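You operate a simulated robot arm through the tools that you are given. There is no shell and no other tool. Be economical: measure what you need, move in short steps, check, and stop when the job is done.

You are at the controls of a simulated two-armed robot. One attempt, no reset.

## Task
Pick up the yellow grease cartridge from the table top with one hand, pass it to the other hand and put it on the bottom shelf of the tool rack.

The check looks at the end state, three seconds after you hand in, the way a careful person would. Anything else that was tipped, shoved, dropped, spilled or broken makes it a failure.

## Robot
Two 6-joint arms with two-finger parallel grippers on one trunk, on a base that drives. Base frame: it is fixed to the floor where the robot stands at the start and does not move with it; the origin is under the middle of the robot, x ahead of it, y to its left, z up; the surface under the hand at the start is at about z = 0.942. Lengths are in m, angles in degrees, forces in N, time in s.
The left shoulder is at the start at [0.08, 0.216, 1.58], the right one opposite. With the tool pointing down near the work surface each hand reaches from about 0.1 to 0.74 m from the robot's upright axis, wherever it stands, measured 20 degrees to its own side. Places, roughly: bottom shelf of the tool rack [-0.9, -3.6, 0.3]. Payload 3.43 kg a hand.
The tool frame of a hand sits at the grasp point between the pads (the TCP): z along the fingers, y along the line on which they close. The tips reach 0.03 m beyond it. The gripper opens to 0.094 m. The fingers are 0.028 m wide and 0.01 m thick; the gripper's body (0.05 by 0.096 m) begins 0.055 m behind the TCP.
Orientation is that of the tool frame in the base frame, as a unit quaternion [w, x, y, z]. With the fingers straight down and closing along the base's y, the tool's x points along the base's -x, its y along +y and its z along -z.

## Interface
- The arms move only by the tool move_arm. It takes "left_series", "right_series" or both (then of equal length, played together; a hand with none holds still); each is a list that holds one entry, the list of rows, each a list of 7 numbers: the closure, from 0 (fully open) to 1 (shut), then the shift along the base's x, y, z in m, then the turn, a rotation vector about the base's x, y, z in degrees. In form: [[[jaw, tx, ty, tz, ax, ay, az], ...]]. A call has 1 to 20 rows; each row shifts and turns the commanded pose from where the row before left it. Each row takes 0.2 s and may step no farther than 0.05 m and 8.6 degrees from the row before; otherwise, or with a gripper value out of range, the whole call is refused. A pose out of reach is approached as far as the arm can. The call stops where the force on the tool passes 40 N (or 10 N more than at its start, if that is more) or the arm is blocked; 0.2 s more then pass. Each finger travels about 0.072 m/s and halts on what it meets, pressing with about 24 N; the grip force reading is that of the motor and also rises with nothing between the fingers. The clock runs only during rows and for 0.2 s after the last one: add rows that do not move to give the fingers time. It gives the time, the measured TCP pose, the force on the tool (base axes), the opening and the grip force at its end, in the units of the frame above (readings bear some noise), with the torque about the TCP (base axes, N m) and any sound that the robot's microphone picked up.
- Cameras (640 x 400 px; columns grow to the right, rows downward): "scene" is now at [0.0971, 0.0072, 1.7275]; the picture's right is [0.04, -1.00, 0.00], its down [-0.84, -0.03, -0.54] and it looks along [0.54, 0.02, -0.84] (base axes); focal length 252 px, centre (320, 200). "left" rides on the left gripper at [0.076, -0.014, -0.103] in its tool frame; the picture's right is [0.18, 0.98, 0.00], its down [-0.75, 0.14, -0.64] and it looks along [-0.63, 0.12, 0.77] (tool axes); focal length 243 px, centre (320, 200). "right" rides on the right gripper at [0.076, 0.014, -0.102] in its tool frame; the picture's right is [-0.18, 0.98, 0.00], its down [-0.75, -0.14, -0.64] and it looks along [-0.63, -0.12, 0.77] (tool axes); focal length 243 px, centre (320, 200).
- capture(camera): a new picture of that camera. No time passes.
- slide_trunk(by): slides the trunk up (or, below 0, down) by that many m; the arms and the scene camera ride with it, the base frame stays. It gives what a move gives, with no picture.
- roll_base(legs): drives the robot by 1 to 6 legs, each [ahead, left, turn to the left] in m, m and degrees, along the robot's own axes; the way and the turn of a leg run together, so that a leg with both is an arc; at most 1.5 m and 180 degrees a leg. The arms and the cameras ride along, it lands a little off, and it stops where it bumps. It gives what a move gives.
- turn_head(pan, tilt): turns the head with the scene camera to pan (to the left, within 86 degrees either way) and tilt (down, from -29 to 69), counted from straight ahead of the robot. It gives what a move gives.
- locate(camera, pixels): for up to 12 pixels [column, row] of the newest picture of that camera ("zoom" is the newest enlarged one), the place [x, y, z] in the base frame of the surface seen there, good to about 0.003 m. No time passes.
- inspect(camera, box): a new picture of the part [left, top, right, bottom] of that camera's present view, enlarged. No time passes.
- hand_in(): hands the job in; it is judged then, once.

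Keep the steps short. Do not move on a guess: measure, check each grasp and each placing, and mend mistakes. In all there are 80 turns and 58 pictures (those below and enlarged ones count). Leave the grippers open and the arms clear of the work at the hand-in unless told otherwise, and finish with a single line.

The tools are called after ">>>" as name(argument=value, ...) on one line, values as JSON. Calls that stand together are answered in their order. move_arm: Moves the arms, as the interface text tells. Its arguments: {"type":"object","properties":{"left_series":{"type":"array","items":{"type":"array","items":{"type":"array","items":{"type":"number"}}}},"right_series":{"type":"array","items":{"type":"array","items":{"type":"array","items":{"type":"number"}}}}},"required":[]} The other tools are called the same way: slide_trunk (by) slides the trunk up or down; roll_base (legs) drives the base; turn_head (pan, tilt) turns the head that bears the scene camera; capture (camera) takes a picture; locate (camera, pixels) gives the place of the surface under pixels of a picture; inspect (camera, box) takes an enlarged picture of a part of a camera's view; hand_in () hands the job in.

At the start:

```text
t: 0.0
left_tool_pos: [0.5802, 0.2343, 0.9989]
left_tool_rot: [0.0, 0.001, 1.0, 0.0]
left_force: [-0.2, 1.6, -1.0]
left_wrist_torque: [-0.02, 0.0, 0.03]
left_opening: 0.0941
left_grasp_force: 0.1
right_tool_pos: [0.3974, -0.2326, 1.0003]
right_tool_rot: [0.0, 0.0, 1.0, -0.001]
right_force: [-0.7, -0.6, -0.4]
right_wrist_torque: [0.02, 0.01, 0.0]
right_opening: 0.0942
right_grasp_force: 0.1
trunk travel left (down, up): [-0.81, 0.03]
robot x, y, heading: [0.0015, -0.0, -0.0]
head pan, tilt: [2.3, 57.6]
```

scene: 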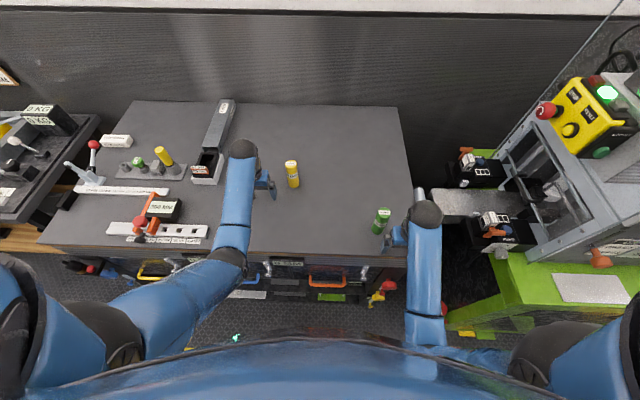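
right: 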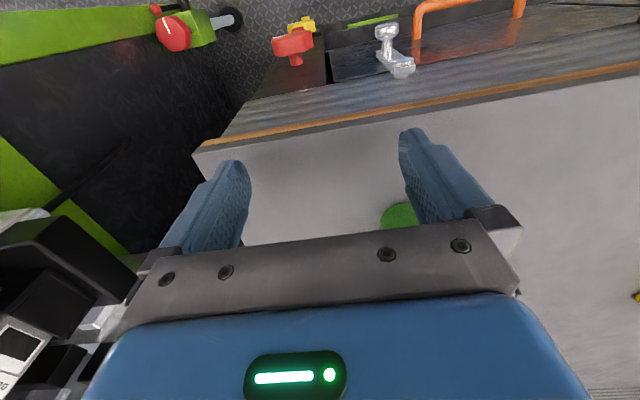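
left: 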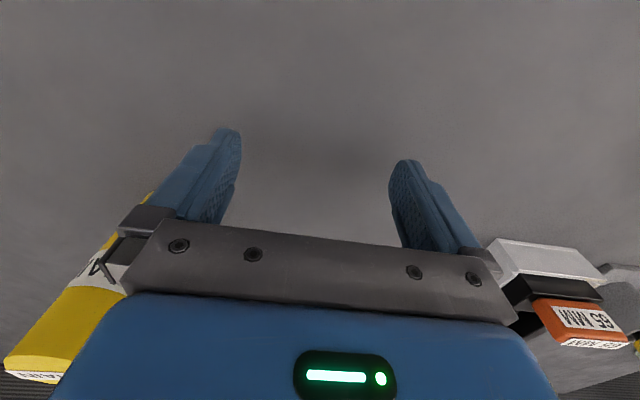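

I see a yellow cylinder at about (292,173), another yellow item in a holder at (163,155), and a green one at (382,218). I'll zoom in on them first.

>>> inspect(camera="scene", box=[230, 130, 430, 255])

>>> inspect(camera="scene", box=[50, 90, 250, 215])

>>> locate(camera="scene", pixels=[[291, 162], [293, 175], [295, 187], [300, 195], [382, 212], [377, 232], [163, 155], [320, 150], [273, 183], [340, 240]])

```text
3.20 times, centred on (330, 192) of scene
```

zoom: 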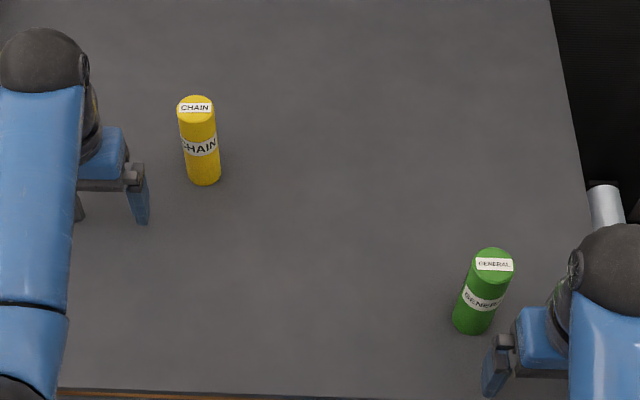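

```text
3.20 times, centred on (150, 152) of scene
```

zoom: 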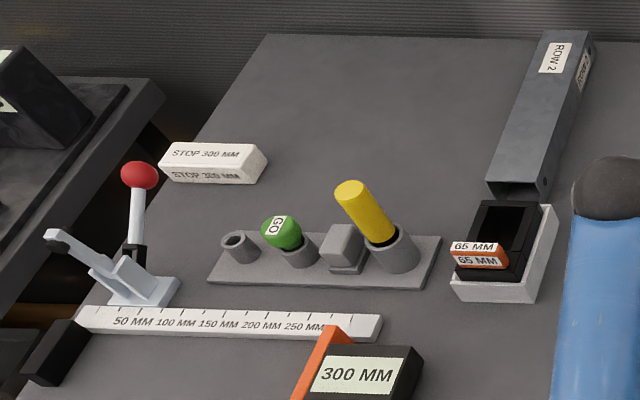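

```text
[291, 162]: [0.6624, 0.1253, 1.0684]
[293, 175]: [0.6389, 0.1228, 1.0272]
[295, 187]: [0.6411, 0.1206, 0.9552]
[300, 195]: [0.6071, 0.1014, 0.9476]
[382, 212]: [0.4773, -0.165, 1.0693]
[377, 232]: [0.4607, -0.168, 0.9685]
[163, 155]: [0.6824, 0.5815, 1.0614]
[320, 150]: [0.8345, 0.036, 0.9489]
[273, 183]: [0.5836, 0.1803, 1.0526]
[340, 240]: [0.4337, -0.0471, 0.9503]
```

The target is the upright yellow cartridge labelled CHAIN at about (0.655, 0.122), z 0.945–1.07. Next I look at the rack, behind and to the right.

>>> turn_head(pan=-86, tilt=20)

>>> capture(camera="scene")

```text
t: 1.6
left_tool_pos: [0.5798, 0.2342, 1.0006]
left_tool_rot: [0.0, 0.0, 1.0, 0.0]
left_force: [0.1, 0.0, -0.5]
left_wrist_torque: [-0.02, 0.05, 0.0]
left_opening: 0.0941
left_grasp_force: 0.1
right_tool_pos: [0.3964, -0.2343, 0.9994]
right_tool_rot: [0.0, 0.001, 1.0, 0.0]
right_force: [0.1, -0.3, 0.0]
right_wrist_torque: [0.01, -0.03, -0.01]
right_opening: 0.094
right_grasp_force: 0.1
trunk travel left (down, up): [-0.81, 0.03]
robot x, y, heading: [-0.0004, -0.0009, -0.1]
head pan, tilt: [-85.9, 20.0]
```

```text
52 pictures are left
```

scene: 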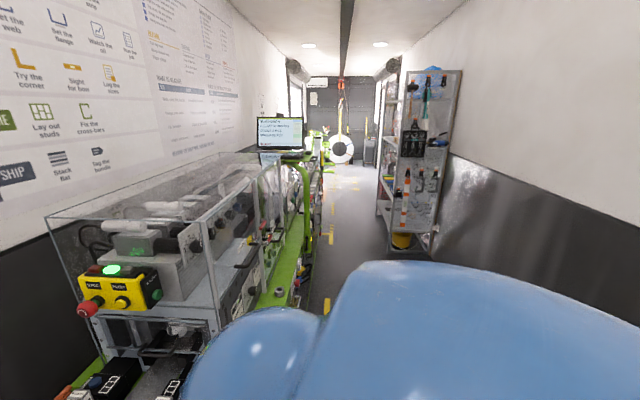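

The rack is at right of the aisle, around (410,165). I zoom in to learn its shelf spacing before choosing the grasps.

>>> inspect(camera="scene", box=[345, 50, 505, 270])

>>> locate(camera="scene", pixels=[[380, 212], [387, 248], [430, 252], [382, 180], [384, 140], [434, 232], [461, 75], [404, 240], [395, 218]])

>>> turn_head(pan=2.3, tilt=50)

```text
1.82 times, centred on (425, 160) of scene
```

zoom: 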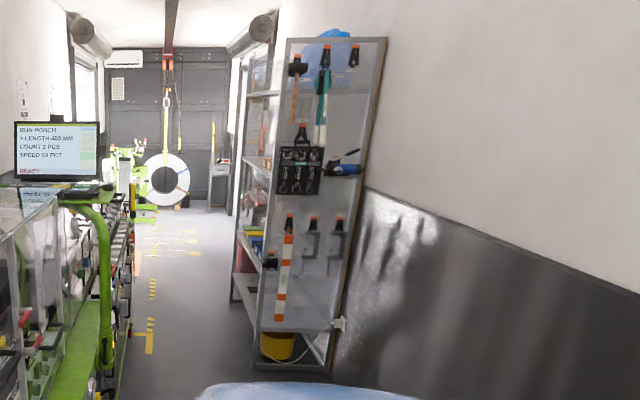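

```text
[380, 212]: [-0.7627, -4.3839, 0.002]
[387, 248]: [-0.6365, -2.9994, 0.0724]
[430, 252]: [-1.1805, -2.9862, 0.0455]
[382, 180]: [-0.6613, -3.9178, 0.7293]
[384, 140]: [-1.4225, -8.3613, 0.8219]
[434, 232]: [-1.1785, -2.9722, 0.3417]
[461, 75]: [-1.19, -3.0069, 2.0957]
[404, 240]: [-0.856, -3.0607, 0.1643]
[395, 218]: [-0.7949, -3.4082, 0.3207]
```

```text
t: 3.3
left_tool_pos: [0.5808, 0.2332, 1.0004]
left_tool_rot: [0.0, 0.0, 1.0, 0.0]
left_force: [-0.1, 0.3, 0.0]
left_wrist_torque: [0.01, -0.02, 0.03]
left_opening: 0.0943
left_grasp_force: 0.1
right_tool_pos: [0.3972, -0.2345, 0.9993]
right_tool_rot: [0.0, 0.0, 1.0, 0.0]
right_force: [-0.2, -0.5, -0.1]
right_wrist_torque: [-0.02, -0.02, 0.01]
right_opening: 0.0939
right_grasp_force: 0.0
trunk travel left (down, up): [-0.81, 0.03]
robot x, y, heading: [0.0022, 0.0004, -0.0]
head pan, tilt: [2.3, 50.0]
```

The rack's bottom shelf is at z≈0.32, and the next shelf is at ≈0.72. The front edge is at x≈-0.63.

Plan:
- The left hand takes the cartridge low, tilted 60° from vertical and coming in diagonally.
- The right hand then grips the upper half, and the cartridge stays upright throughout.

First I set the left hand's orientation, clear of the cartridge.

>>> move_arm(left_series=[[[0, -0.006, -0.009, 0.04, 0, 0, 0], [0, -0.006, -0.009, 0.03, 0, 0, 0], [0, 0, 0, 0, 0, 0, -7.5], [0, 0, 0, 0, 0, 0, -7.5], [0, 0, 0, 0, 0, 0, -7.5], [0, 0, 0, 0, 0, 0, -7.5], [0, 0, 0, 0, 0, 0, -7.5], [0, 0, 0, 0, 0, 0, -7.5], [0, 0, 0, 0, -5.3, -5.3, 0], [0, 0, 0, 0, -5.3, -5.3, 0], [0, 0, 0, 0, -5.3, -5.3, 0], [0, 0, 0, 0, -5.3, -5.3, 0], [0, 0, 0, 0, -5.3, -5.3, 0], [0, 0, 0, 0, -5.3, -5.3, 0], [0, 0, 0, 0, -5.3, -5.3, 0], [0, 0, 0, 0, -5.3, -5.3, 0], [0, 0, 0, 0, 0, 0, 0]]])

>>> capture(camera="scene")

>>> capture(camera="left")

```text
t: 6.9
left_tool_pos: [0.5717, 0.2163, 1.0632]
left_tool_rot: [0.463, 0.331, 0.8, -0.191]
left_force: [0.6, -0.4, -1.0]
left_wrist_torque: [0.01, 0.03, 0.04]
left_opening: 0.094
left_grasp_force: 0.1
left hand out of reach, approached as far as the arm can: row 2
right_tool_pos: [0.3963, -0.2338, 0.9999]
right_tool_rot: [0.0, -0.001, 1.0, 0.0]
right_force: [0.6, 0.4, 0.0]
right_wrist_torque: [0.01, -0.05, 0.02]
right_opening: 0.0938
right_grasp_force: 0.1
trunk travel left (down, up): [-0.81, 0.03]
robot x, y, heading: [0.0021, -0.0016, 0.0]
head pan, tilt: [2.3, 50.0]
```

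```text
50 pictures are left
```

scene: 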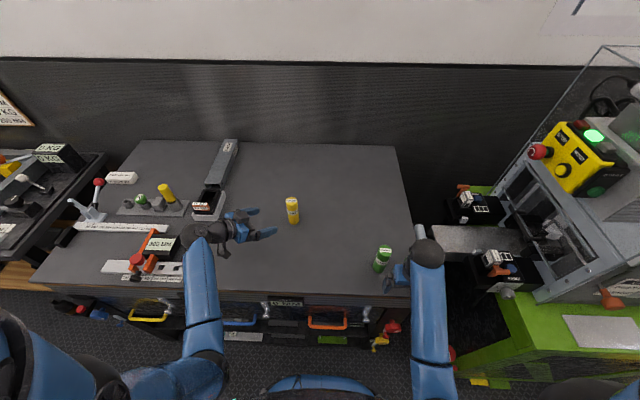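

```text
49 pictures are left
```

left: 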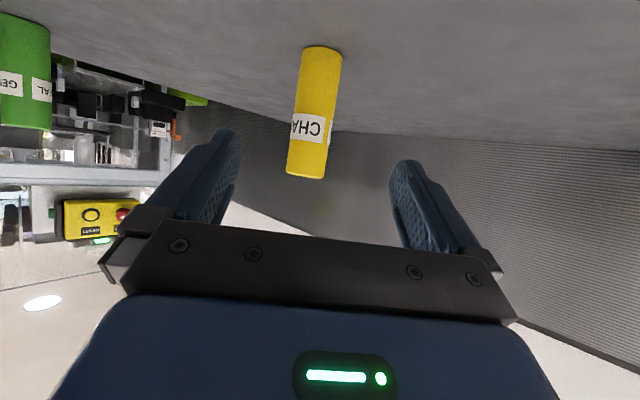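

The left hand is in the right attitude and the cartridge is centred in its view. I measure its edges with the left camera.

>>> locate(camera="left", pixels=[[318, 80], [302, 80], [334, 80], [308, 170], [324, 48], [295, 145], [328, 145]])

>>> move_arm(left_series=[[[0, 0, 0, -0.03, 0, 0, 0], [0, 0, 0, -0.03, 0, 0, 0], [0, 0, 0, -0.018, 0, 0, 0], [0, 0, 0, 0, 0, 0, 0]]])

```text
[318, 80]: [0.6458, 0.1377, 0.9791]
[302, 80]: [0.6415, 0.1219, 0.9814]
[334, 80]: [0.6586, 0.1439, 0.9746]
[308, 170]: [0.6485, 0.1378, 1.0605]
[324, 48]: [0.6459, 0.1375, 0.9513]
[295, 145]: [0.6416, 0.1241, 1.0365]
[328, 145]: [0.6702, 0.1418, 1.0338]
```

```text
t: 7.9
left_tool_pos: [0.5717, 0.2162, 0.9846]
left_tool_rot: [0.462, 0.331, 0.8, -0.192]
left_force: [0.1, 0.6, -0.5]
left_wrist_torque: [-0.01, 0.02, -0.01]
left_opening: 0.094
left_grasp_force: 0.0
right_tool_pos: [0.3965, -0.2335, 0.9993]
right_tool_rot: [0.0, 0.0, 1.0, 0.0]
right_force: [0.2, -0.1, 0.0]
right_wrist_torque: [0.01, 0.01, 0.03]
right_opening: 0.094
right_grasp_force: 0.1
trunk travel left (down, up): [-0.81, 0.03]
robot x, y, heading: [-0.0017, -0.0017, -0.0]
head pan, tilt: [2.3, 50.0]
```

The measured centre is ≈(0.660, 0.124). The hand is level with it at z 0.985, so I slide in diagonally with open jaws.

>>> move_arm(left_series=[[[0, 0.022, -0.023, 0, 0, 0, 0], [0, 0.022, -0.023, 0, 0, 0, 0], [0, 0.022, -0.023, 0, 0, 0, 0], [0, 0.022, -0.023, 0, 0, 0, 0], [0, 0, 0, 0, 0, 0, 0]]])

>>> capture(camera="left")

```text
t: 9.1
left_tool_pos: [0.6611, 0.1255, 0.9848]
left_tool_rot: [0.461, 0.332, 0.8, -0.192]
left_force: [0.6, -0.7, 0.4]
left_wrist_torque: [-0.02, -0.01, 0.02]
left_opening: 0.0938
left_grasp_force: 0.1
right_tool_pos: [0.3959, -0.2346, 0.9997]
right_tool_rot: [-0.001, 0.0, 1.0, 0.0]
right_force: [-0.1, -0.9, -0.9]
right_wrist_torque: [0.0, -0.02, -0.05]
right_opening: 0.0942
right_grasp_force: 0.0
trunk travel left (down, up): [-0.81, 0.03]
robot x, y, heading: [0.001, 0.0026, 0.0]
head pan, tilt: [2.3, 50.0]
```

```text
48 pictures are left
```

left: 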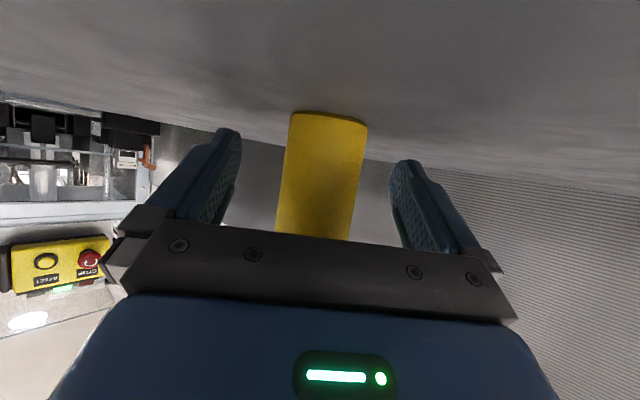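

The cartridge stands centred between the pads. I close in place; the jaw travels about 0.05 m in total, so I allow several rows.

>>> move_arm(left_series=[[[0.3, 0, 0, 0, 0, 0, 0], [0.5, 0, 0, 0, 0, 0, 0], [0.8, 0, 0, 0, 0, 0, 0], [0.8, 0, 0, 0, 0, 0, 0], [0.8, 0, 0, 0, 0, 0, 0]]])

```text
t: 10.3
left_tool_pos: [0.6599, 0.1245, 0.9843]
left_tool_rot: [0.461, 0.332, 0.801, -0.191]
left_force: [0.3, -0.1, -0.7]
left_wrist_torque: [-0.04, 0.01, 0.0]
left_opening: 0.0427
left_grasp_force: 23.7
right_tool_pos: [0.3973, -0.2339, 1.0]
right_tool_rot: [0.0, 0.0, 1.0, 0.0]
right_force: [0.3, 0.5, -0.7]
right_wrist_torque: [0.01, 0.01, 0.02]
right_opening: 0.094
right_grasp_force: 0.0
trunk travel left (down, up): [-0.81, 0.03]
robot x, y, heading: [-0.0016, -0.0003, -0.2]
head pan, tilt: [2.3, 50.0]
```

Gripped at 0.0427 m with 24 N. I lift it and bring it toward the middle, in front of the robot.

>>> move_arm(left_series=[[[0.85, 0, 0, 0.03, 0, 0, 0], [0.85, 0, 0, 0.04, 0, 0, 0], [0.85, -0.02, -0.01, 0.04, 0, 0, 0], [0.85, -0.04, -0.015, 0.02, 0, 0, 0], [0.85, -0.04, -0.015, 0.02, 0, 0, 0], [0.85, -0.04, -0.015, 0, 0, 0, 0], [0.85, -0.02, -0.015, 0, 0, 0, 0], [0.85, 0, 0, 0, 0, 0, 0]]])

>>> capture(camera="scene")

```text
t: 12.1
left_tool_pos: [0.501, 0.0552, 1.1337]
left_tool_rot: [0.461, 0.332, 0.8, -0.192]
left_force: [0.5, 0.3, -0.9]
left_wrist_torque: [0.01, 0.02, -0.02]
left_opening: 0.0428
left_grasp_force: 23.9
right_tool_pos: [0.3979, -0.2342, 0.9998]
right_tool_rot: [0.0, 0.0, 1.0, 0.0]
right_force: [0.6, -0.8, 0.1]
right_wrist_torque: [-0.02, -0.01, -0.03]
right_opening: 0.094
right_grasp_force: 0.1
trunk travel left (down, up): [-0.81, 0.03]
robot x, y, heading: [0.0009, -0.0017, -0.3]
head pan, tilt: [2.3, 50.0]
```

```text
47 pictures are left
```

scene: 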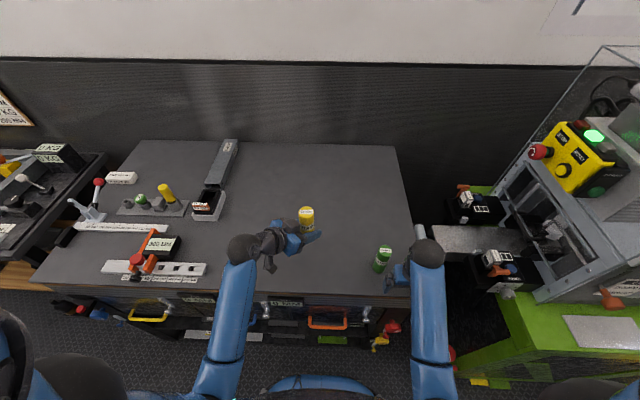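

It was lifted upright. To leave room for both grippers I'll have the hands face each other. The left yaws 45° more so it points to -y. The right rises clear of the green cartridge and yaws 90° so that it will point to +y.

>>> move_arm(left_series=[[[0.85, 0, 0, 0, 0, 0, 0], [0.85, 0, 0, 0, 0, 0, 0], [0.85, 0, 0, 0, 0, 0, 0], [0.85, 0, 0, 0, 0, 0, -7.5], [0.85, 0, 0, 0, 0, 0, -7.5], [0.85, 0, 0, 0, 0, 0, -7.5], [0.85, 0, 0, 0, 0, 0, -7.5], [0.85, 0, 0, 0, 0, 0, -7.5], [0.85, 0, 0, 0, 0, 0, -7.5], [0.85, 0, 0, 0, 0, 0, 0], [0.85, 0, 0, 0, 0, 0, 0], [0.85, 0, 0, 0, 0, 0, 0], [0.85, 0, 0, 0, 0, 0, 0], [0.85, 0, 0, 0, 0, 0, 0], [0.85, 0, 0, 0, 0, 0, 0], [0.85, 0, 0, 0, 0, 0, 0]]], right_series=[[[0, -0.005, -0.01, 0.03, 0, 0, 0], [0, 0, 0, 0.03, 0, 0, 0], [0, 0, 0, 0.03, 0, 0, 0], [0, 0, 0, 0, 0, 0, 7.5], [0, 0, 0, 0, 0, 0, 7.5], [0, 0, 0, 0, 0, 0, 7.5], [0, 0, 0, 0, 0, 0, 7.5], [0, 0, 0, 0, 0, 0, 7.5], [0, 0, 0, 0, 0, 0, 7.5], [0, 0, 0, 0, 0, 0, 7.5], [0, 0, 0, 0, 0, 0, 7.5], [0, 0, 0, 0, 0, 0, 7.5], [0, 0, 0, 0, 0, 0, 7.5], [0, 0, 0, 0, 0, 0, 7.5], [0, 0, 0, 0, 0, 0, 7.5], [0, 0, 0, 0, 0, 0, 0]]])

>>> capture(camera="scene")

```text
t: 15.5
left_tool_pos: [0.5006, 0.0563, 1.1351]
left_tool_rot: [0.353, 0.613, 0.612, -0.354]
left_force: [-0.6, 0.3, -1.4]
left_wrist_torque: [0.0, 0.0, 0.01]
left_opening: 0.043
left_grasp_force: 24.4
right_tool_pos: [0.3929, -0.2442, 1.012]
right_tool_rot: [0.0, 0.708, -0.706, 0.0]
right_force: [0.3, 0.5, 1.1]
right_wrist_torque: [0.02, -0.01, 0.03]
right_opening: 0.0944
right_grasp_force: 0.0
right hand out of reach, approached as far as the arm can: row 1, 2, 3
trunk travel left (down, up): [-0.81, 0.03]
robot x, y, heading: [-0.0, -0.0039, 0.1]
head pan, tilt: [2.3, 50.0]
```

```text
46 pictures are left
```

scene: 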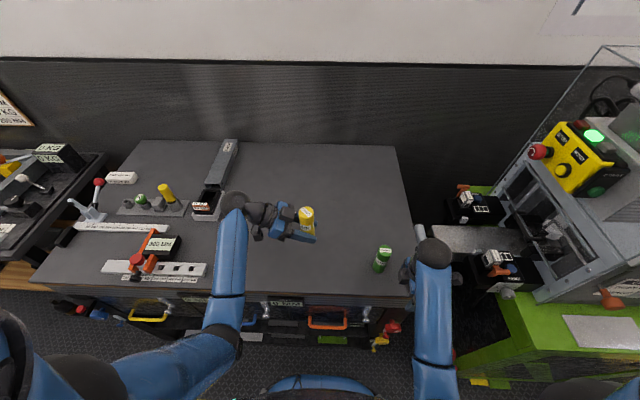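

With the tool vertical the right hand cannot rise. I'll pull it back from the green cartridge and then tilt it 45° while moving inward.

>>> move_arm(right_series=[[[0, -0.03, 0, 0, 0, 0, 0], [0, -0.03, 0, 0, 0, 0, 0], [0, 0, 0.02, 0, 7.5, 0, 0], [0, 0, 0.02, 0, 7.5, 0, 0], [0, 0, 0.02, 0, 7.5, 0, 0], [0, 0, 0.02, 0, 7.5, 0, 0], [0, 0, 0.02, 0.02, 7.5, 0, 0], [0, 0, 0.02, 0.02, 7.5, 0, 0], [0, 0, 0, 0, 0, 0, 0]]])

>>> capture(camera="scene")

```text
t: 17.5
left_tool_pos: [0.4993, 0.056, 1.1358]
left_tool_rot: [0.353, 0.613, 0.613, -0.353]
left_force: [0.1, 0.4, -1.8]
left_wrist_torque: [0.01, 0.0, 0.03]
left_opening: 0.0426
left_grasp_force: 23.9
right_tool_pos: [0.3319, -0.1237, 1.054]
right_tool_rot: [0.271, -0.653, 0.653, 0.272]
right_force: [0.3, -0.5, -0.3]
right_wrist_torque: [-0.01, 0.0, 0.01]
right_opening: 0.0941
right_grasp_force: 0.0
trunk travel left (down, up): [-0.81, 0.03]
robot x, y, heading: [-0.0004, 0.0012, 0.4]
head pan, tilt: [2.3, 50.0]
```

```text
45 pictures are left
```

scene: 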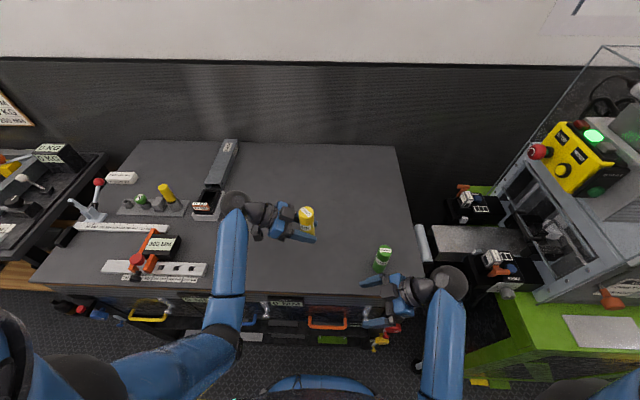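

Tilted correctly. Now straight up, then forward to a pre-handover point behind and above the cartridge top.

>>> move_arm(right_series=[[[0, 0, 0, 0.045, 0, 0, 0], [0, 0, 0, 0.045, 0, 0, 0], [0, 0, 0, 0.045, 0, 0, 0], [0, 0, 0, 0.045, 0, 0, 0], [0, 0, 0, 0.04, 0, 0, 0], [0, 0.042, 0.01, 0, 0, 0, 0], [0, 0.042, 0.01, 0, 0, 0, 0], [0, 0.042, 0.01, 0, 0, 0, 0], [0, 0.042, 0.01, 0, 0, 0, 0], [0, 0, 0.03, 0, 0, 0, 0], [0, 0, 0, 0, 0, 0, 0]]])

>>> capture(camera="scene")

>>> capture(camera="right")

```text
t: 19.9
left_tool_pos: [0.4992, 0.0549, 1.1357]
left_tool_rot: [0.354, 0.612, 0.613, -0.353]
left_force: [0.9, -0.3, -2.5]
left_wrist_torque: [0.01, -0.05, -0.01]
left_opening: 0.0427
left_grasp_force: 24.2
right_tool_pos: [0.4962, 0.0453, 1.176]
right_tool_rot: [-0.27, 0.654, -0.653, -0.27]
right_force: [-0.1, 0.9, -0.1]
right_wrist_torque: [-0.02, -0.01, -0.02]
right_opening: 0.0943
right_grasp_force: 0.1
right hand out of reach, approached as far as the arm can: row 1, 2, 3, 4, 5
trunk travel left (down, up): [-0.81, 0.03]
robot x, y, heading: [-0.001, -0.0026, -0.0]
head pan, tilt: [2.3, 50.0]
```

```text
44 pictures are left
```

scene: 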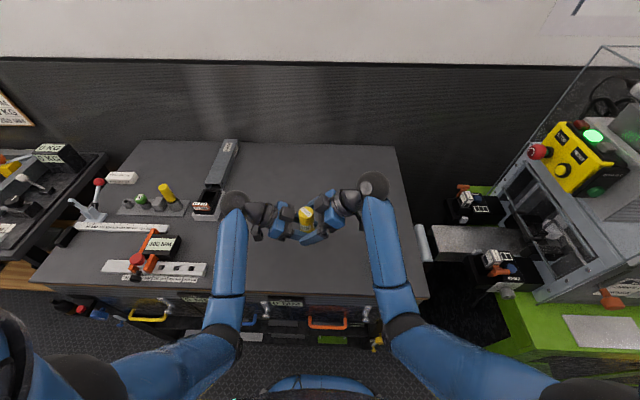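

```text
43 pictures are left
```

right: 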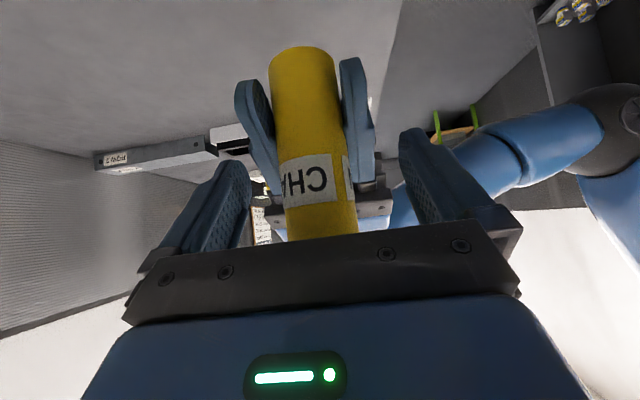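

The right hand was limited in height and ended at z 1.176, straddling the cartridge without touching it (forces ≈0). I'll make room between the finger pairs by lowering the left hand 0.028 m, so the cartridge top sits 0.015 m above the right TCP.

>>> move_arm(left_series=[[[0.85, 0, 0, -0.01, 0, 0, 0], [0.85, 0, 0, -0.01, 0, 0, 0], [0.85, 0, 0, -0.008, 0, 0, 0], [0.85, 0, 0, 0, 0, 0, 0]]])

>>> capture(camera="right")

>>> inspect(camera="scene", box=[210, 150, 410, 275])

>>> capture(camera="left")

```text
t: 20.9
left_tool_pos: [0.5005, 0.0553, 1.1071]
left_tool_rot: [0.353, 0.612, 0.612, -0.354]
left_force: [1.2, 0.3, -0.5]
left_wrist_torque: [-0.04, -0.02, 0.0]
left_opening: 0.0427
left_grasp_force: 23.8
right_tool_pos: [0.4964, 0.0446, 1.1745]
right_tool_rot: [-0.27, 0.654, -0.653, -0.27]
right_force: [0.6, -0.2, -0.6]
right_wrist_torque: [-0.01, 0.0, -0.04]
right_opening: 0.0938
right_grasp_force: 0.0
trunk travel left (down, up): [-0.81, 0.03]
robot x, y, heading: [0.0009, 0.0009, 0.0]
head pan, tilt: [2.3, 50.0]
```

```text
42 pictures are left
```

right: 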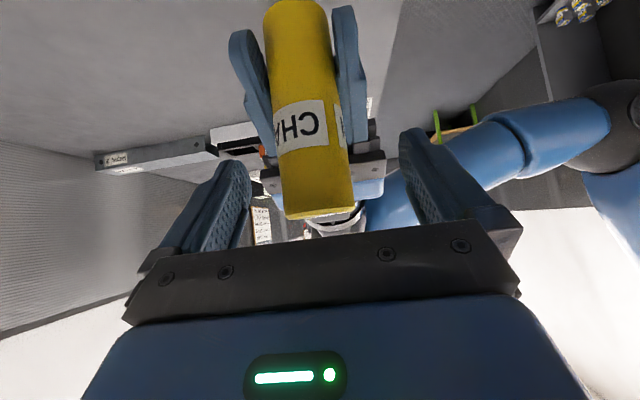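

```text
3.20 times, centred on (310, 212) of scene
```

zoom: 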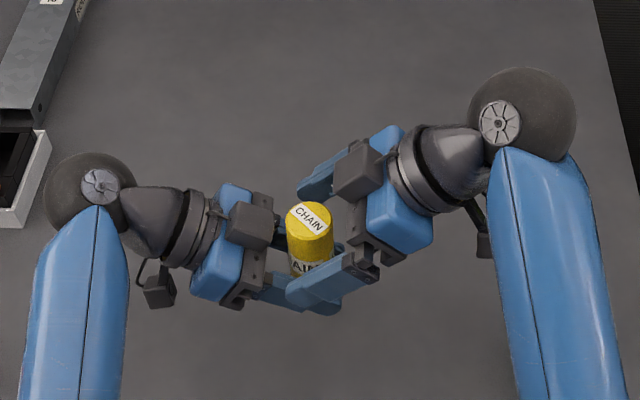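

```text
40 pictures are left
```

left: 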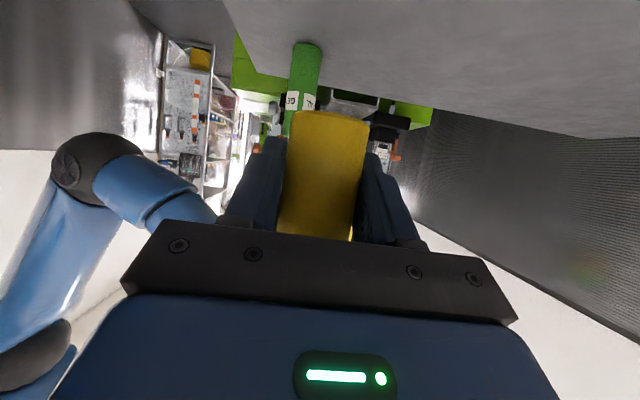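

The finger pairs are clearly separated and the cartridge stands between the right pads. I shift the right hand 4 mm in x to centre it, then close while the left keeps holding.

>>> move_arm(right_series=[[[0.2, 0.004, 0.003, 0, 0, 0, 0], [0.4, 0, 0, 0, 0, 0, 0], [0.6, 0, 0, 0, 0, 0, 0], [0.85, 0, 0, 0, 0, 0, 0], [0.85, 0, 0, 0, 0, 0, 0], [0.85, 0, 0, 0, 0, 0, 0]]])

>>> capture(camera="right")

```text
t: 22.3
left_tool_pos: [0.5001, 0.0565, 1.1064]
left_tool_rot: [0.354, 0.612, 0.613, -0.352]
left_force: [9.4, 1.3, -4.7]
left_wrist_torque: [-0.01, 0.45, -0.01]
left_opening: 0.0428
left_grasp_force: 24.4
right_tool_pos: [0.5005, 0.048, 1.1757]
right_tool_rot: [0.27, -0.653, 0.653, 0.271]
right_force: [-9.8, 0.1, 2.8]
right_wrist_torque: [-0.02, 0.21, 0.05]
right_opening: 0.0423
right_grasp_force: 24.3
trunk travel left (down, up): [-0.81, 0.03]
robot x, y, heading: [-0.0029, 0.0005, 0.1]
head pan, tilt: [2.3, 50.0]
```

```text
39 pictures are left
```

right: 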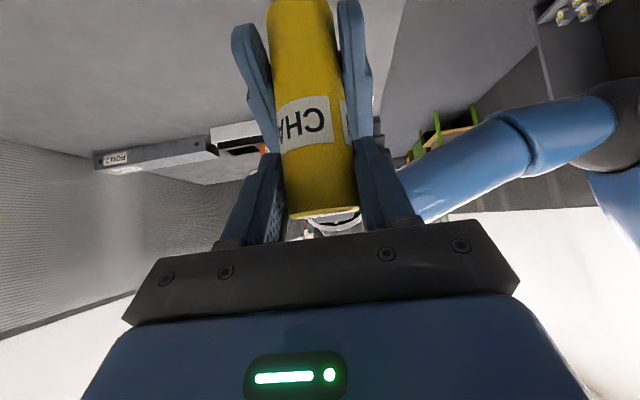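

Both hands hold it (right opening 0.0423, 24 N). I open the left and withdraw it along +y.

>>> move_arm(left_series=[[[0.4, 0, 0, 0, 0, 0, 0], [0.1, 0, 0, 0, 0, 0, 0], [0, 0, 0, 0, 0, 0, 0], [0, 0, 0, 0, 0, 0, 0], [0, 0, 0.03, 0, 0, 0, 0], [0, 0, 0.04, 0, 0, 0, 0], [0, 0, 0.04, 0, 0, 0, 0], [0, 0, 0.03, 0, 0, 0, 0], [0, 0, 0, 0, 0, 0, 0]]])

>>> inspect(camera="scene", box=[210, 150, 410, 275])

>>> capture(camera="right")

```text
t: 24.3
left_tool_pos: [0.5048, 0.1882, 1.1021]
left_tool_rot: [0.354, 0.612, 0.613, -0.353]
left_force: [0.0, 0.5, 0.3]
left_wrist_torque: [0.01, 0.0, 0.02]
left_opening: 0.094
left_grasp_force: 0.1
left hand out of reach, approached as far as the arm can: row 8
right_tool_pos: [0.5017, 0.048, 1.1759]
right_tool_rot: [-0.271, 0.653, -0.653, -0.271]
right_force: [-0.5, 0.2, -0.5]
right_wrist_torque: [-0.04, 0.03, -0.01]
right_opening: 0.0423
right_grasp_force: 23.9
trunk travel left (down, up): [-0.81, 0.03]
robot x, y, heading: [0.0021, -0.0018, 0.1]
head pan, tilt: [2.3, 50.0]
```

```text
3.20 times, centred on (310, 212) of scene
```

zoom: 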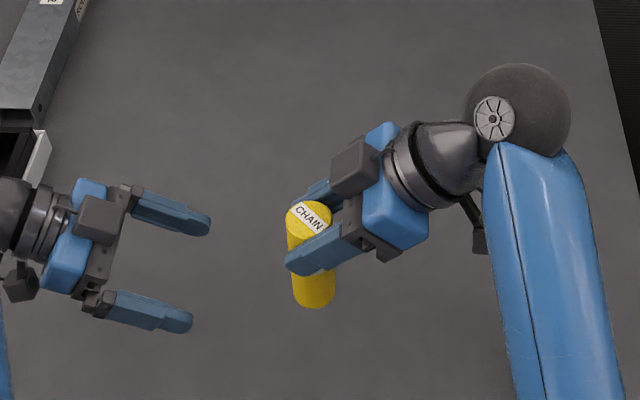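

```text
37 pictures are left
```

right: 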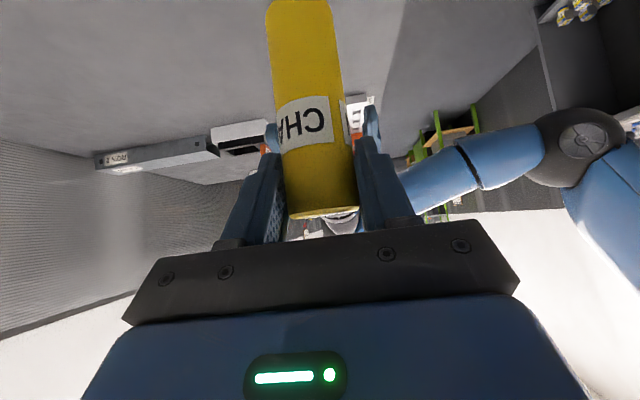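

Handover is done and the right hand holds it alone, upright. Now I back straight away from the table and then check the aisle.

>>> roll_base(legs=[[-0.35, 0, 0]])

>>> turn_head(pan=-60, tilt=35)

>>> capture(camera="scene")

```text
t: 26.6
left_tool_pos: [0.1546, 0.188, 1.0996]
left_tool_rot: [0.355, 0.611, 0.614, -0.353]
left_force: [0.6, 0.0, -0.1]
left_wrist_torque: [-0.01, 0.04, -0.01]
left_opening: 0.094
left_grasp_force: 0.1
right_tool_pos: [0.1491, 0.0487, 1.1738]
right_tool_rot: [0.27, -0.653, 0.653, 0.271]
right_force: [-0.2, -0.3, 0.0]
right_wrist_torque: [0.01, 0.01, 0.0]
right_opening: 0.042
right_grasp_force: 23.7
trunk travel left (down, up): [-0.81, 0.03]
robot x, y, heading: [-0.351, -0.0044, 0.1]
head pan, tilt: [2.3, 50.0]
```

```text
t: 27.9
left_tool_pos: [0.1505, 0.1869, 1.1019]
left_tool_rot: [0.355, 0.611, 0.613, -0.353]
left_force: [0.5, 0.1, -0.2]
left_wrist_torque: [0.03, 0.01, 0.03]
left_opening: 0.0939
left_grasp_force: 0.1
right_tool_pos: [0.1473, 0.0477, 1.1753]
right_tool_rot: [0.272, -0.653, 0.654, 0.27]
right_force: [-0.7, -0.1, 0.7]
right_wrist_torque: [-0.05, 0.01, 0.0]
right_opening: 0.0423
right_grasp_force: 24.0
trunk travel left (down, up): [-0.81, 0.03]
robot x, y, heading: [-0.3525, -0.0025, 0.2]
head pan, tilt: [-60.0, 35.0]
```

```text
36 pictures are left
```

scene: 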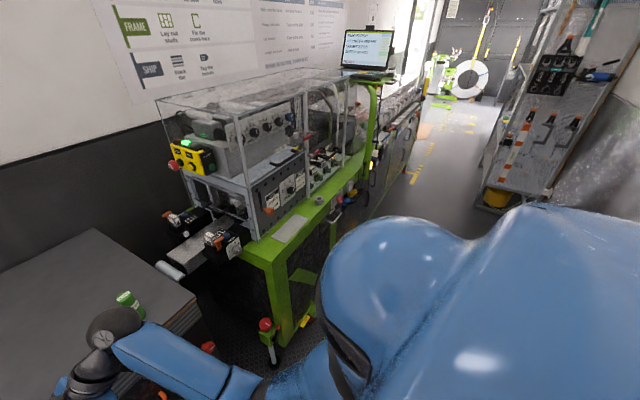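

I measure the machine's front edge, the aisle and the rack.

>>> locate(camera="scene", pixels=[[275, 255], [272, 325], [318, 200], [365, 155], [385, 85], [415, 180], [440, 130], [487, 206], [400, 150], [194, 300], [375, 195]])

```text
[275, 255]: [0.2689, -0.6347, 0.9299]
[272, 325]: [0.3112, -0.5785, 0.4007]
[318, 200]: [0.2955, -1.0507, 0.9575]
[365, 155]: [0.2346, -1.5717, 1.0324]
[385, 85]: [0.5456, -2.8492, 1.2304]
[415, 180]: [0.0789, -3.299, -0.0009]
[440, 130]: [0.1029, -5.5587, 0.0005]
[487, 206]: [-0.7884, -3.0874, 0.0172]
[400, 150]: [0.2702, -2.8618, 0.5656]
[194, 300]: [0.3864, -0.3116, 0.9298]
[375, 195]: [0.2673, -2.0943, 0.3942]
```

The aisle runs from x≈-0.63 (rack front) to ≈0.23. Here in the open I yaw the right hand to point forward and shift it to the right side, with the cartridge still upright. The left hand retracts at the same time.

>>> move_arm(left_series=[[[0, -0.014, 0.003, 0, 0, 0, 0], [0, -0.014, 0.003, 0, 0, 0, 0], [0, -0.014, 0.003, 0, 0, 0, 0], [0, -0.014, 0.003, 0, 0, 0, 0], [0, -0.014, 0.003, 0, 0, 0, 0], [0, -0.014, 0.003, 0, 0, 0, 0], [0, -0.014, 0.003, 0, 0, 0, 0], [0, -0.014, 0.003, 0, 0, 0, 0], [0, -0.014, 0.003, 0, 0, 0, 0], [0, -0.014, 0.003, 0, 0, 0, 0], [0, -0.014, 0.003, 0, 0, 0, 0], [0, -0.014, 0.003, 0, 0, 0, 0], [0, 0, 0, 0, 0, 0, 0]]], right_series=[[[0.85, -0.003, -0.022, 0, 0, 0, -7.5], [0.85, -0.003, -0.022, 0, 0, 0, -7.5], [0.85, -0.003, -0.022, 0, 0, 0, -7.5], [0.85, -0.003, -0.022, 0, 0, 0, -7.5], [0.85, -0.003, -0.022, 0, 0, 0, -7.5], [0.85, -0.003, -0.022, 0, 0, 0, -7.5], [0.85, -0.003, -0.022, 0, 0, 0, -7.5], [0.85, -0.003, -0.022, 0, 0, 0, -7.5], [0.85, -0.003, -0.022, 0, 0, 0, -7.5], [0.85, -0.003, -0.022, 0, 0, 0, -7.5], [0.85, -0.003, -0.022, 0, 0, 0, -7.5], [0.85, -0.003, -0.022, 0, 0, 0, -7.5], [0.85, 0, 0, 0, 0, 0, 0]]])

>>> turn_head(pan=0, tilt=55)

>>> capture(camera="scene")

```text
t: 30.7
left_tool_pos: [0.0189, 0.1518, 1.055]
left_tool_rot: [0.356, 0.611, 0.614, -0.352]
left_force: [-0.3, 0.1, 1.7]
left_wrist_torque: [0.01, -0.01, -0.01]
left_opening: 0.094
left_grasp_force: 0.1
left hand out of reach, approached as far as the arm can: row 1, 2, 3, 4, 5, 6, 7, 8, 9, 10, 11, 12
right_tool_pos: [0.11, -0.2161, 1.1757]
right_tool_rot: [0.383, 0.001, 0.924, -0.001]
right_force: [1.3, -0.3, 0.7]
right_wrist_torque: [-0.03, 0.05, 0.03]
right_opening: 0.0424
right_grasp_force: 23.7
trunk travel left (down, up): [-0.81, 0.03]
robot x, y, heading: [-0.3585, 0.0007, 0.0]
head pan, tilt: [-60.0, 35.0]
```

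```text
t: 32.0
left_tool_pos: [0.0206, 0.1528, 1.0553]
left_tool_rot: [0.356, 0.611, 0.614, -0.352]
left_force: [0.2, 0.1, -0.3]
left_wrist_torque: [0.02, 0.0, -0.02]
left_opening: 0.094
left_grasp_force: 0.1
right_tool_pos: [0.11, -0.2171, 1.1754]
right_tool_rot: [0.383, -0.001, 0.924, 0.001]
right_force: [-0.4, 0.7, 0.1]
right_wrist_torque: [-0.01, 0.02, -0.01]
right_opening: 0.0423
right_grasp_force: 24.5
trunk travel left (down, up): [-0.81, 0.03]
robot x, y, heading: [-0.3547, -0.0059, 0.2]
head pan, tilt: [0.0, 55.0]
```

```text
35 pictures are left
```

scene: 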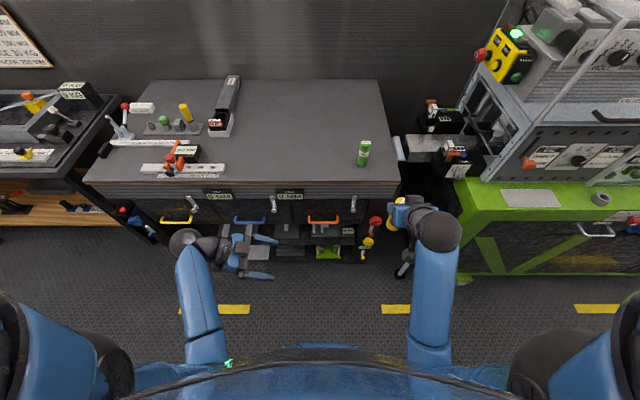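

Arms are compact and the cartridge is held. I turn right 90°, strafe to x≈-0.2, and drive partway down the aisle.

>>> roll_base(legs=[[0, 0, -90], [0, 0.15, 0], [1.2, 0, 0]])

>>> turn_head(pan=-15, tilt=30)

>>> capture(camera="scene")

```text
t: 42.8
left_tool_pos: [-0.0187, -1.5597, 1.0563]
left_tool_rot: [0.008, 0.866, 0.012, -0.5]
left_force: [-0.2, -0.4, -0.3]
left_wrist_torque: [0.01, 0.02, 0.0]
left_opening: 0.0941
left_grasp_force: 0.1
right_tool_pos: [-0.3849, -1.6591, 1.1759]
right_tool_rot: [0.274, 0.645, 0.661, -0.267]
right_force: [-0.1, 0.5, 0.4]
right_wrist_torque: [0.02, -0.05, -0.01]
right_opening: 0.0424
right_grasp_force: 24.6
trunk travel left (down, up): [-0.81, 0.03]
robot x, y, heading: [-0.1774, -1.1886, -88.6]
head pan, tilt: [0.0, 55.0]
```

```text
t: 43.7
left_tool_pos: [-0.0187, -1.5609, 1.054]
left_tool_rot: [0.009, 0.866, 0.012, -0.499]
left_force: [0.5, 0.5, -0.1]
left_wrist_torque: [0.02, -0.01, -0.02]
left_opening: 0.0939
left_grasp_force: 0.0
right_tool_pos: [-0.3854, -1.6605, 1.1747]
right_tool_rot: [0.274, 0.645, 0.662, -0.267]
right_force: [-0.3, 0.4, -0.4]
right_wrist_torque: [0.05, 0.0, -0.01]
right_opening: 0.0425
right_grasp_force: 24.7
trunk travel left (down, up): [-0.81, 0.03]
robot x, y, heading: [-0.1789, -1.1926, -88.5]
head pan, tilt: [-15.0, 30.0]
```

```text
34 pictures are left
```

scene: 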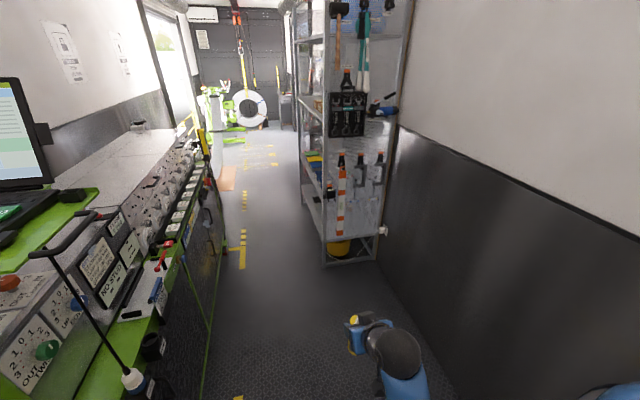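

Good progress. I check clearances: the rack's front posts, the tools on its end panel, and the machine edge ahead.

>>> locate(camera="scene", pixels=[[325, 258], [305, 200], [330, 190], [318, 205], [374, 262], [313, 160], [222, 230], [240, 235], [322, 225], [185, 150], [205, 150]])

>>> inspect(camera="scene", box=[270, 60, 430, 280])

```text
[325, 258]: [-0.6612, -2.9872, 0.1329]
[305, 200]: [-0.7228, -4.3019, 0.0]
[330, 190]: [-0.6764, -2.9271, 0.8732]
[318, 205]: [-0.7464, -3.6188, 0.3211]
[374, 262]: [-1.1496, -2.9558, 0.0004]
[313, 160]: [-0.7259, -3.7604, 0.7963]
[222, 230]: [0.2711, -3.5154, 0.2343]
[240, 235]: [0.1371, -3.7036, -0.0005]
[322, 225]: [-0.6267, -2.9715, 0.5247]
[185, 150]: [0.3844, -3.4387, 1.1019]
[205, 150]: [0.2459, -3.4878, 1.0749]
```

```text
1.82 times, centred on (350, 170) of scene
```

zoom: 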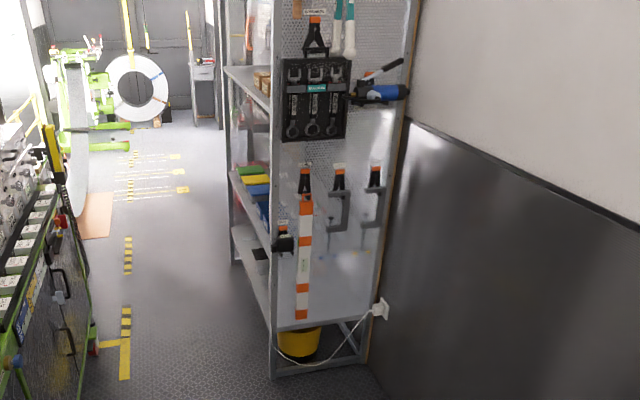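

The aisle centre is x≈-0.19 and I'm on it. I correct the heading and drive 1.2 m more.

>>> roll_base(legs=[[0, 0, -1.4], [1.2, 0, 0]])

>>> turn_head(pan=-60, tilt=35)

>>> capture(camera="scene")

```text
t: 50.2
left_tool_pos: [-0.013, -2.7769, 1.0553]
left_tool_rot: [0.006, 0.866, 0.008, -0.499]
left_force: [-0.7, -1.0, 0.8]
left_wrist_torque: [0.0, 0.0, 0.01]
left_opening: 0.0941
left_grasp_force: 0.0
right_tool_pos: [-0.3803, -2.8727, 1.1752]
right_tool_rot: [0.273, 0.648, 0.659, -0.268]
right_force: [0.1, -0.5, -0.2]
right_wrist_torque: [0.01, 0.01, 0.01]
right_opening: 0.0425
right_grasp_force: 24.0
trunk travel left (down, up): [-0.81, 0.03]
robot x, y, heading: [-0.1733, -2.407, -89.2]
head pan, tilt: [-15.0, 30.0]
```

```text
t: 51.3
left_tool_pos: [-0.0138, -2.7774, 1.055]
left_tool_rot: [0.006, 0.866, 0.008, -0.5]
left_force: [0.0, 0.0, 0.6]
left_wrist_torque: [-0.02, 0.05, 0.0]
left_opening: 0.0943
left_grasp_force: 0.1
right_tool_pos: [-0.3808, -2.8738, 1.1761]
right_tool_rot: [0.273, 0.648, 0.658, -0.269]
right_force: [1.3, 0.1, 0.7]
right_wrist_torque: [0.0, 0.01, -0.03]
right_opening: 0.0423
right_grasp_force: 24.3
trunk travel left (down, up): [-0.81, 0.03]
robot x, y, heading: [-0.1731, -2.4066, -89.2]
head pan, tilt: [-60.0, 35.0]
```

```text
32 pictures are left
```

scene: 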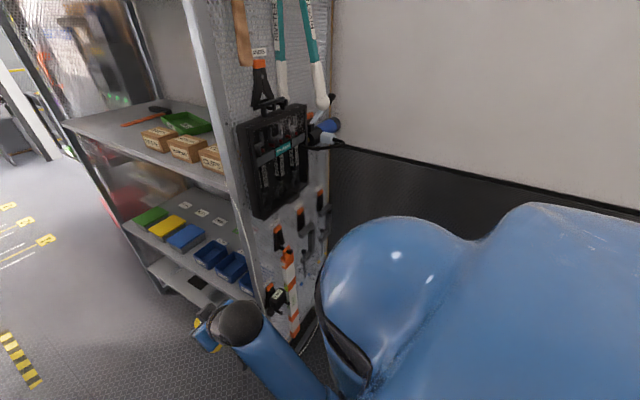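

I check the right wrist's clearance to the rack front before driving on.

>>> locate(camera="scene", pixels=[[240, 325], [258, 320], [245, 282], [225, 150], [200, 235], [245, 283], [155, 262], [180, 285], [198, 284]])

```text
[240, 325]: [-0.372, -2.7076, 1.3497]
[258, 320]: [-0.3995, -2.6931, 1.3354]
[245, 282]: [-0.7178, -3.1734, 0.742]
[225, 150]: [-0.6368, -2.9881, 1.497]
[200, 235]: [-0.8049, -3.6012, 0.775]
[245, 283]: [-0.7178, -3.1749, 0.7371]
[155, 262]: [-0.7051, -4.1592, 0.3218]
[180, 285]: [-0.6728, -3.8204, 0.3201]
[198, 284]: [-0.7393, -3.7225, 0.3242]
```

Clearance is fine. Before turning toward the rack I pull the right hand in closer and a little lower, to keep the swing radius small.

>>> move_arm(right_series=[[[0.85, 0, 0.02, -0.01, 0, 0, 0], [0.85, 0, 0.02, -0.01, 0, 0, 0], [0.85, 0, 0.02, -0.01, 0, 0, 0], [0.85, 0, 0.02, -0.01, 0, 0, 0], [0.85, 0, 0.02, -0.01, 0, 0, 0], [0.85, 0, 0.02, -0.01, 0, 0, 0], [0.85, 0, 0, 0, 0, 0, 0]]])

>>> roll_base(legs=[[0, 0, -0.8], [1.2, 0, 0]])

>>> turn_head(pan=-80, tilt=50)

>>> capture(camera="scene")

```text
t: 52.9
left_tool_pos: [-0.0127, -2.778, 1.0544]
left_tool_rot: [0.006, 0.866, 0.008, -0.499]
left_force: [0.8, 0.4, 0.0]
left_wrist_torque: [0.01, 0.0, -0.02]
left_opening: 0.094
left_grasp_force: 0.2
right_tool_pos: [-0.3796, -2.7674, 1.0988]
right_tool_rot: [0.273, 0.648, 0.659, -0.268]
right_force: [0.1, 0.8, 0.4]
right_wrist_torque: [0.03, 0.0, -0.01]
right_opening: 0.0422
right_grasp_force: 23.9
right hand out of reach, approached as far as the arm can: row 3, 4, 5
trunk travel left (down, up): [-0.81, 0.03]
robot x, y, heading: [-0.176, -2.4075, -89.3]
head pan, tilt: [-60.0, 35.0]
```

```text
t: 59.3
left_tool_pos: [-0.0194, -3.987, 1.0546]
left_tool_rot: [0.003, 0.866, 0.001, -0.5]
left_force: [-0.3, 0.1, -0.4]
left_wrist_torque: [0.02, 0.01, -0.02]
left_opening: 0.094
left_grasp_force: 0.1
right_tool_pos: [-0.3867, -3.9704, 1.0986]
right_tool_rot: [0.271, 0.654, 0.653, -0.271]
right_force: [0.2, 0.4, -0.4]
right_wrist_torque: [0.04, 0.01, 0.01]
right_opening: 0.0426
right_grasp_force: 23.8
trunk travel left (down, up): [-0.81, 0.03]
robot x, y, heading: [-0.1727, -3.6085, -90.1]
head pan, tilt: [-60.0, 35.0]
```

```text
t: 60.2
left_tool_pos: [-0.0201, -3.9859, 1.056]
left_tool_rot: [0.002, 0.866, 0.001, -0.5]
left_force: [0.3, -0.7, 0.1]
left_wrist_torque: [0.0, -0.01, 0.0]
left_opening: 0.094
left_grasp_force: 0.0
right_tool_pos: [-0.3866, -3.9704, 1.0989]
right_tool_rot: [0.27, 0.654, 0.652, -0.271]
right_force: [-0.2, -0.7, 0.1]
right_wrist_torque: [-0.02, -0.04, -0.02]
right_opening: 0.0422
right_grasp_force: 24.4
trunk travel left (down, up): [-0.81, 0.03]
robot x, y, heading: [-0.1689, -3.6143, -89.8]
head pan, tilt: [-80.0, 50.0]
```

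```text
31 pictures are left
```

scene: 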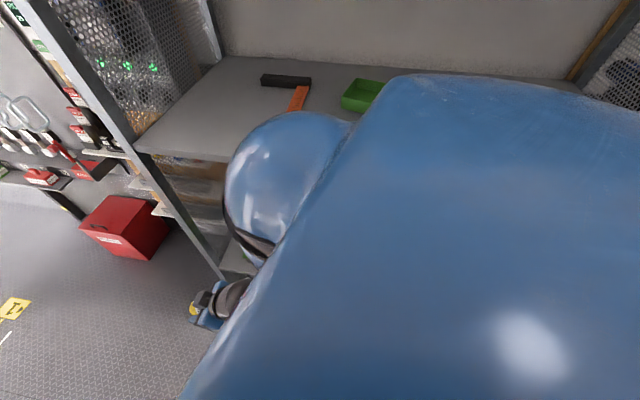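

I'm beside the rack middle. I lower the trunk 0.62 m, so that the hand is level with the bottom bay (TCP ≈0.48, cartridge bottom ≈0.37), before turning to face the rack.

>>> slide_trunk(by=-0.62)

>>> turn_head(pan=-70, tilt=30)

>>> capture(camera="scene")

```text
refused: -0.62 is not a number from -0.4 to 0.4
```

```text
t: 61.0
left_tool_pos: [-0.0199, -3.9875, 1.0558]
left_tool_rot: [0.002, 0.866, 0.001, -0.5]
left_force: [0.5, 0.0, 0.2]
left_wrist_torque: [0.04, 0.03, 0.04]
left_opening: 0.0942
left_grasp_force: 0.1
right_tool_pos: [-0.3864, -3.9704, 1.0993]
right_tool_rot: [0.27, 0.654, 0.653, -0.271]
right_force: [0.4, 0.4, 0.5]
right_wrist_torque: [0.02, -0.02, -0.02]
right_opening: 0.0426
right_grasp_force: 24.2
trunk travel left (down, up): [-0.81, 0.03]
robot x, y, heading: [-0.1746, -3.6153, -89.9]
head pan, tilt: [-70.0, 30.0]
```

```text
30 pictures are left
```

scene: 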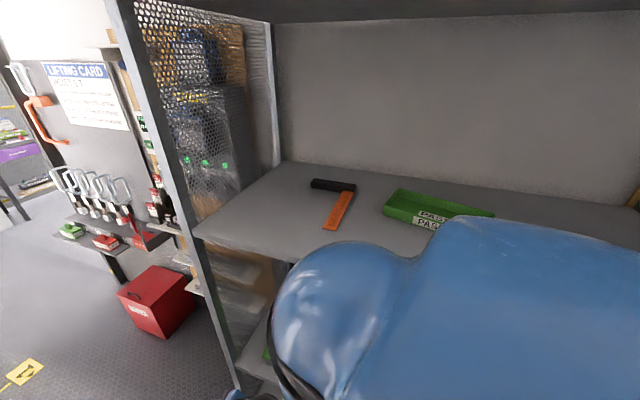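

The slide limit is 0.4 per call, so I do it in two steps.

>>> slide_trunk(by=-0.35)

>>> slide_trunk(by=-0.27)

>>> capture(camera="scene")

>>> capture(camera="right")

```text
t: 64.4
left_tool_pos: [-0.0202, -3.9867, 0.7054]
left_tool_rot: [0.001, 0.866, 0.001, -0.5]
left_force: [0.4, 0.3, -0.1]
left_wrist_torque: [0.01, -0.01, 0.0]
left_opening: 0.0942
left_grasp_force: 0.2
right_tool_pos: [-0.3866, -3.9702, 0.7494]
right_tool_rot: [0.27, 0.654, 0.653, -0.271]
right_force: [0.7, -0.2, -0.7]
right_wrist_torque: [0.01, 0.01, -0.03]
right_opening: 0.0425
right_grasp_force: 23.8
trunk travel left (down, up): [-0.46, 0.38]
robot x, y, heading: [-0.1713, -3.6142, -90.1]
head pan, tilt: [-70.0, 30.0]
```

```text
t: 67.2
left_tool_pos: [-0.0192, -3.9876, 0.4353]
left_tool_rot: [0.002, 0.866, 0.001, -0.5]
left_force: [-0.3, 0.1, -0.3]
left_wrist_torque: [0.01, -0.01, 0.0]
left_opening: 0.0941
left_grasp_force: 0.0
right_tool_pos: [-0.3857, -3.9714, 0.4787]
right_tool_rot: [0.271, 0.654, 0.652, -0.271]
right_force: [0.1, 0.6, 0.4]
right_wrist_torque: [0.05, 0.04, 0.02]
right_opening: 0.0425
right_grasp_force: 23.8
trunk travel left (down, up): [-0.19, 0.65]
robot x, y, heading: [-0.1736, -3.6115, -90.0]
head pan, tilt: [-70.0, 30.0]
```

```text
29 pictures are left
```

scene: 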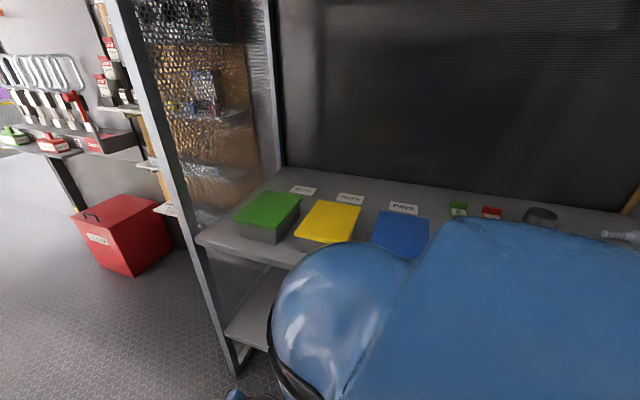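

```text
28 pictures are left
```

right: 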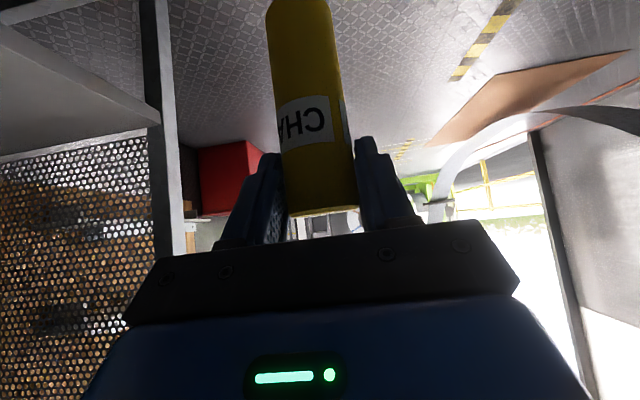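

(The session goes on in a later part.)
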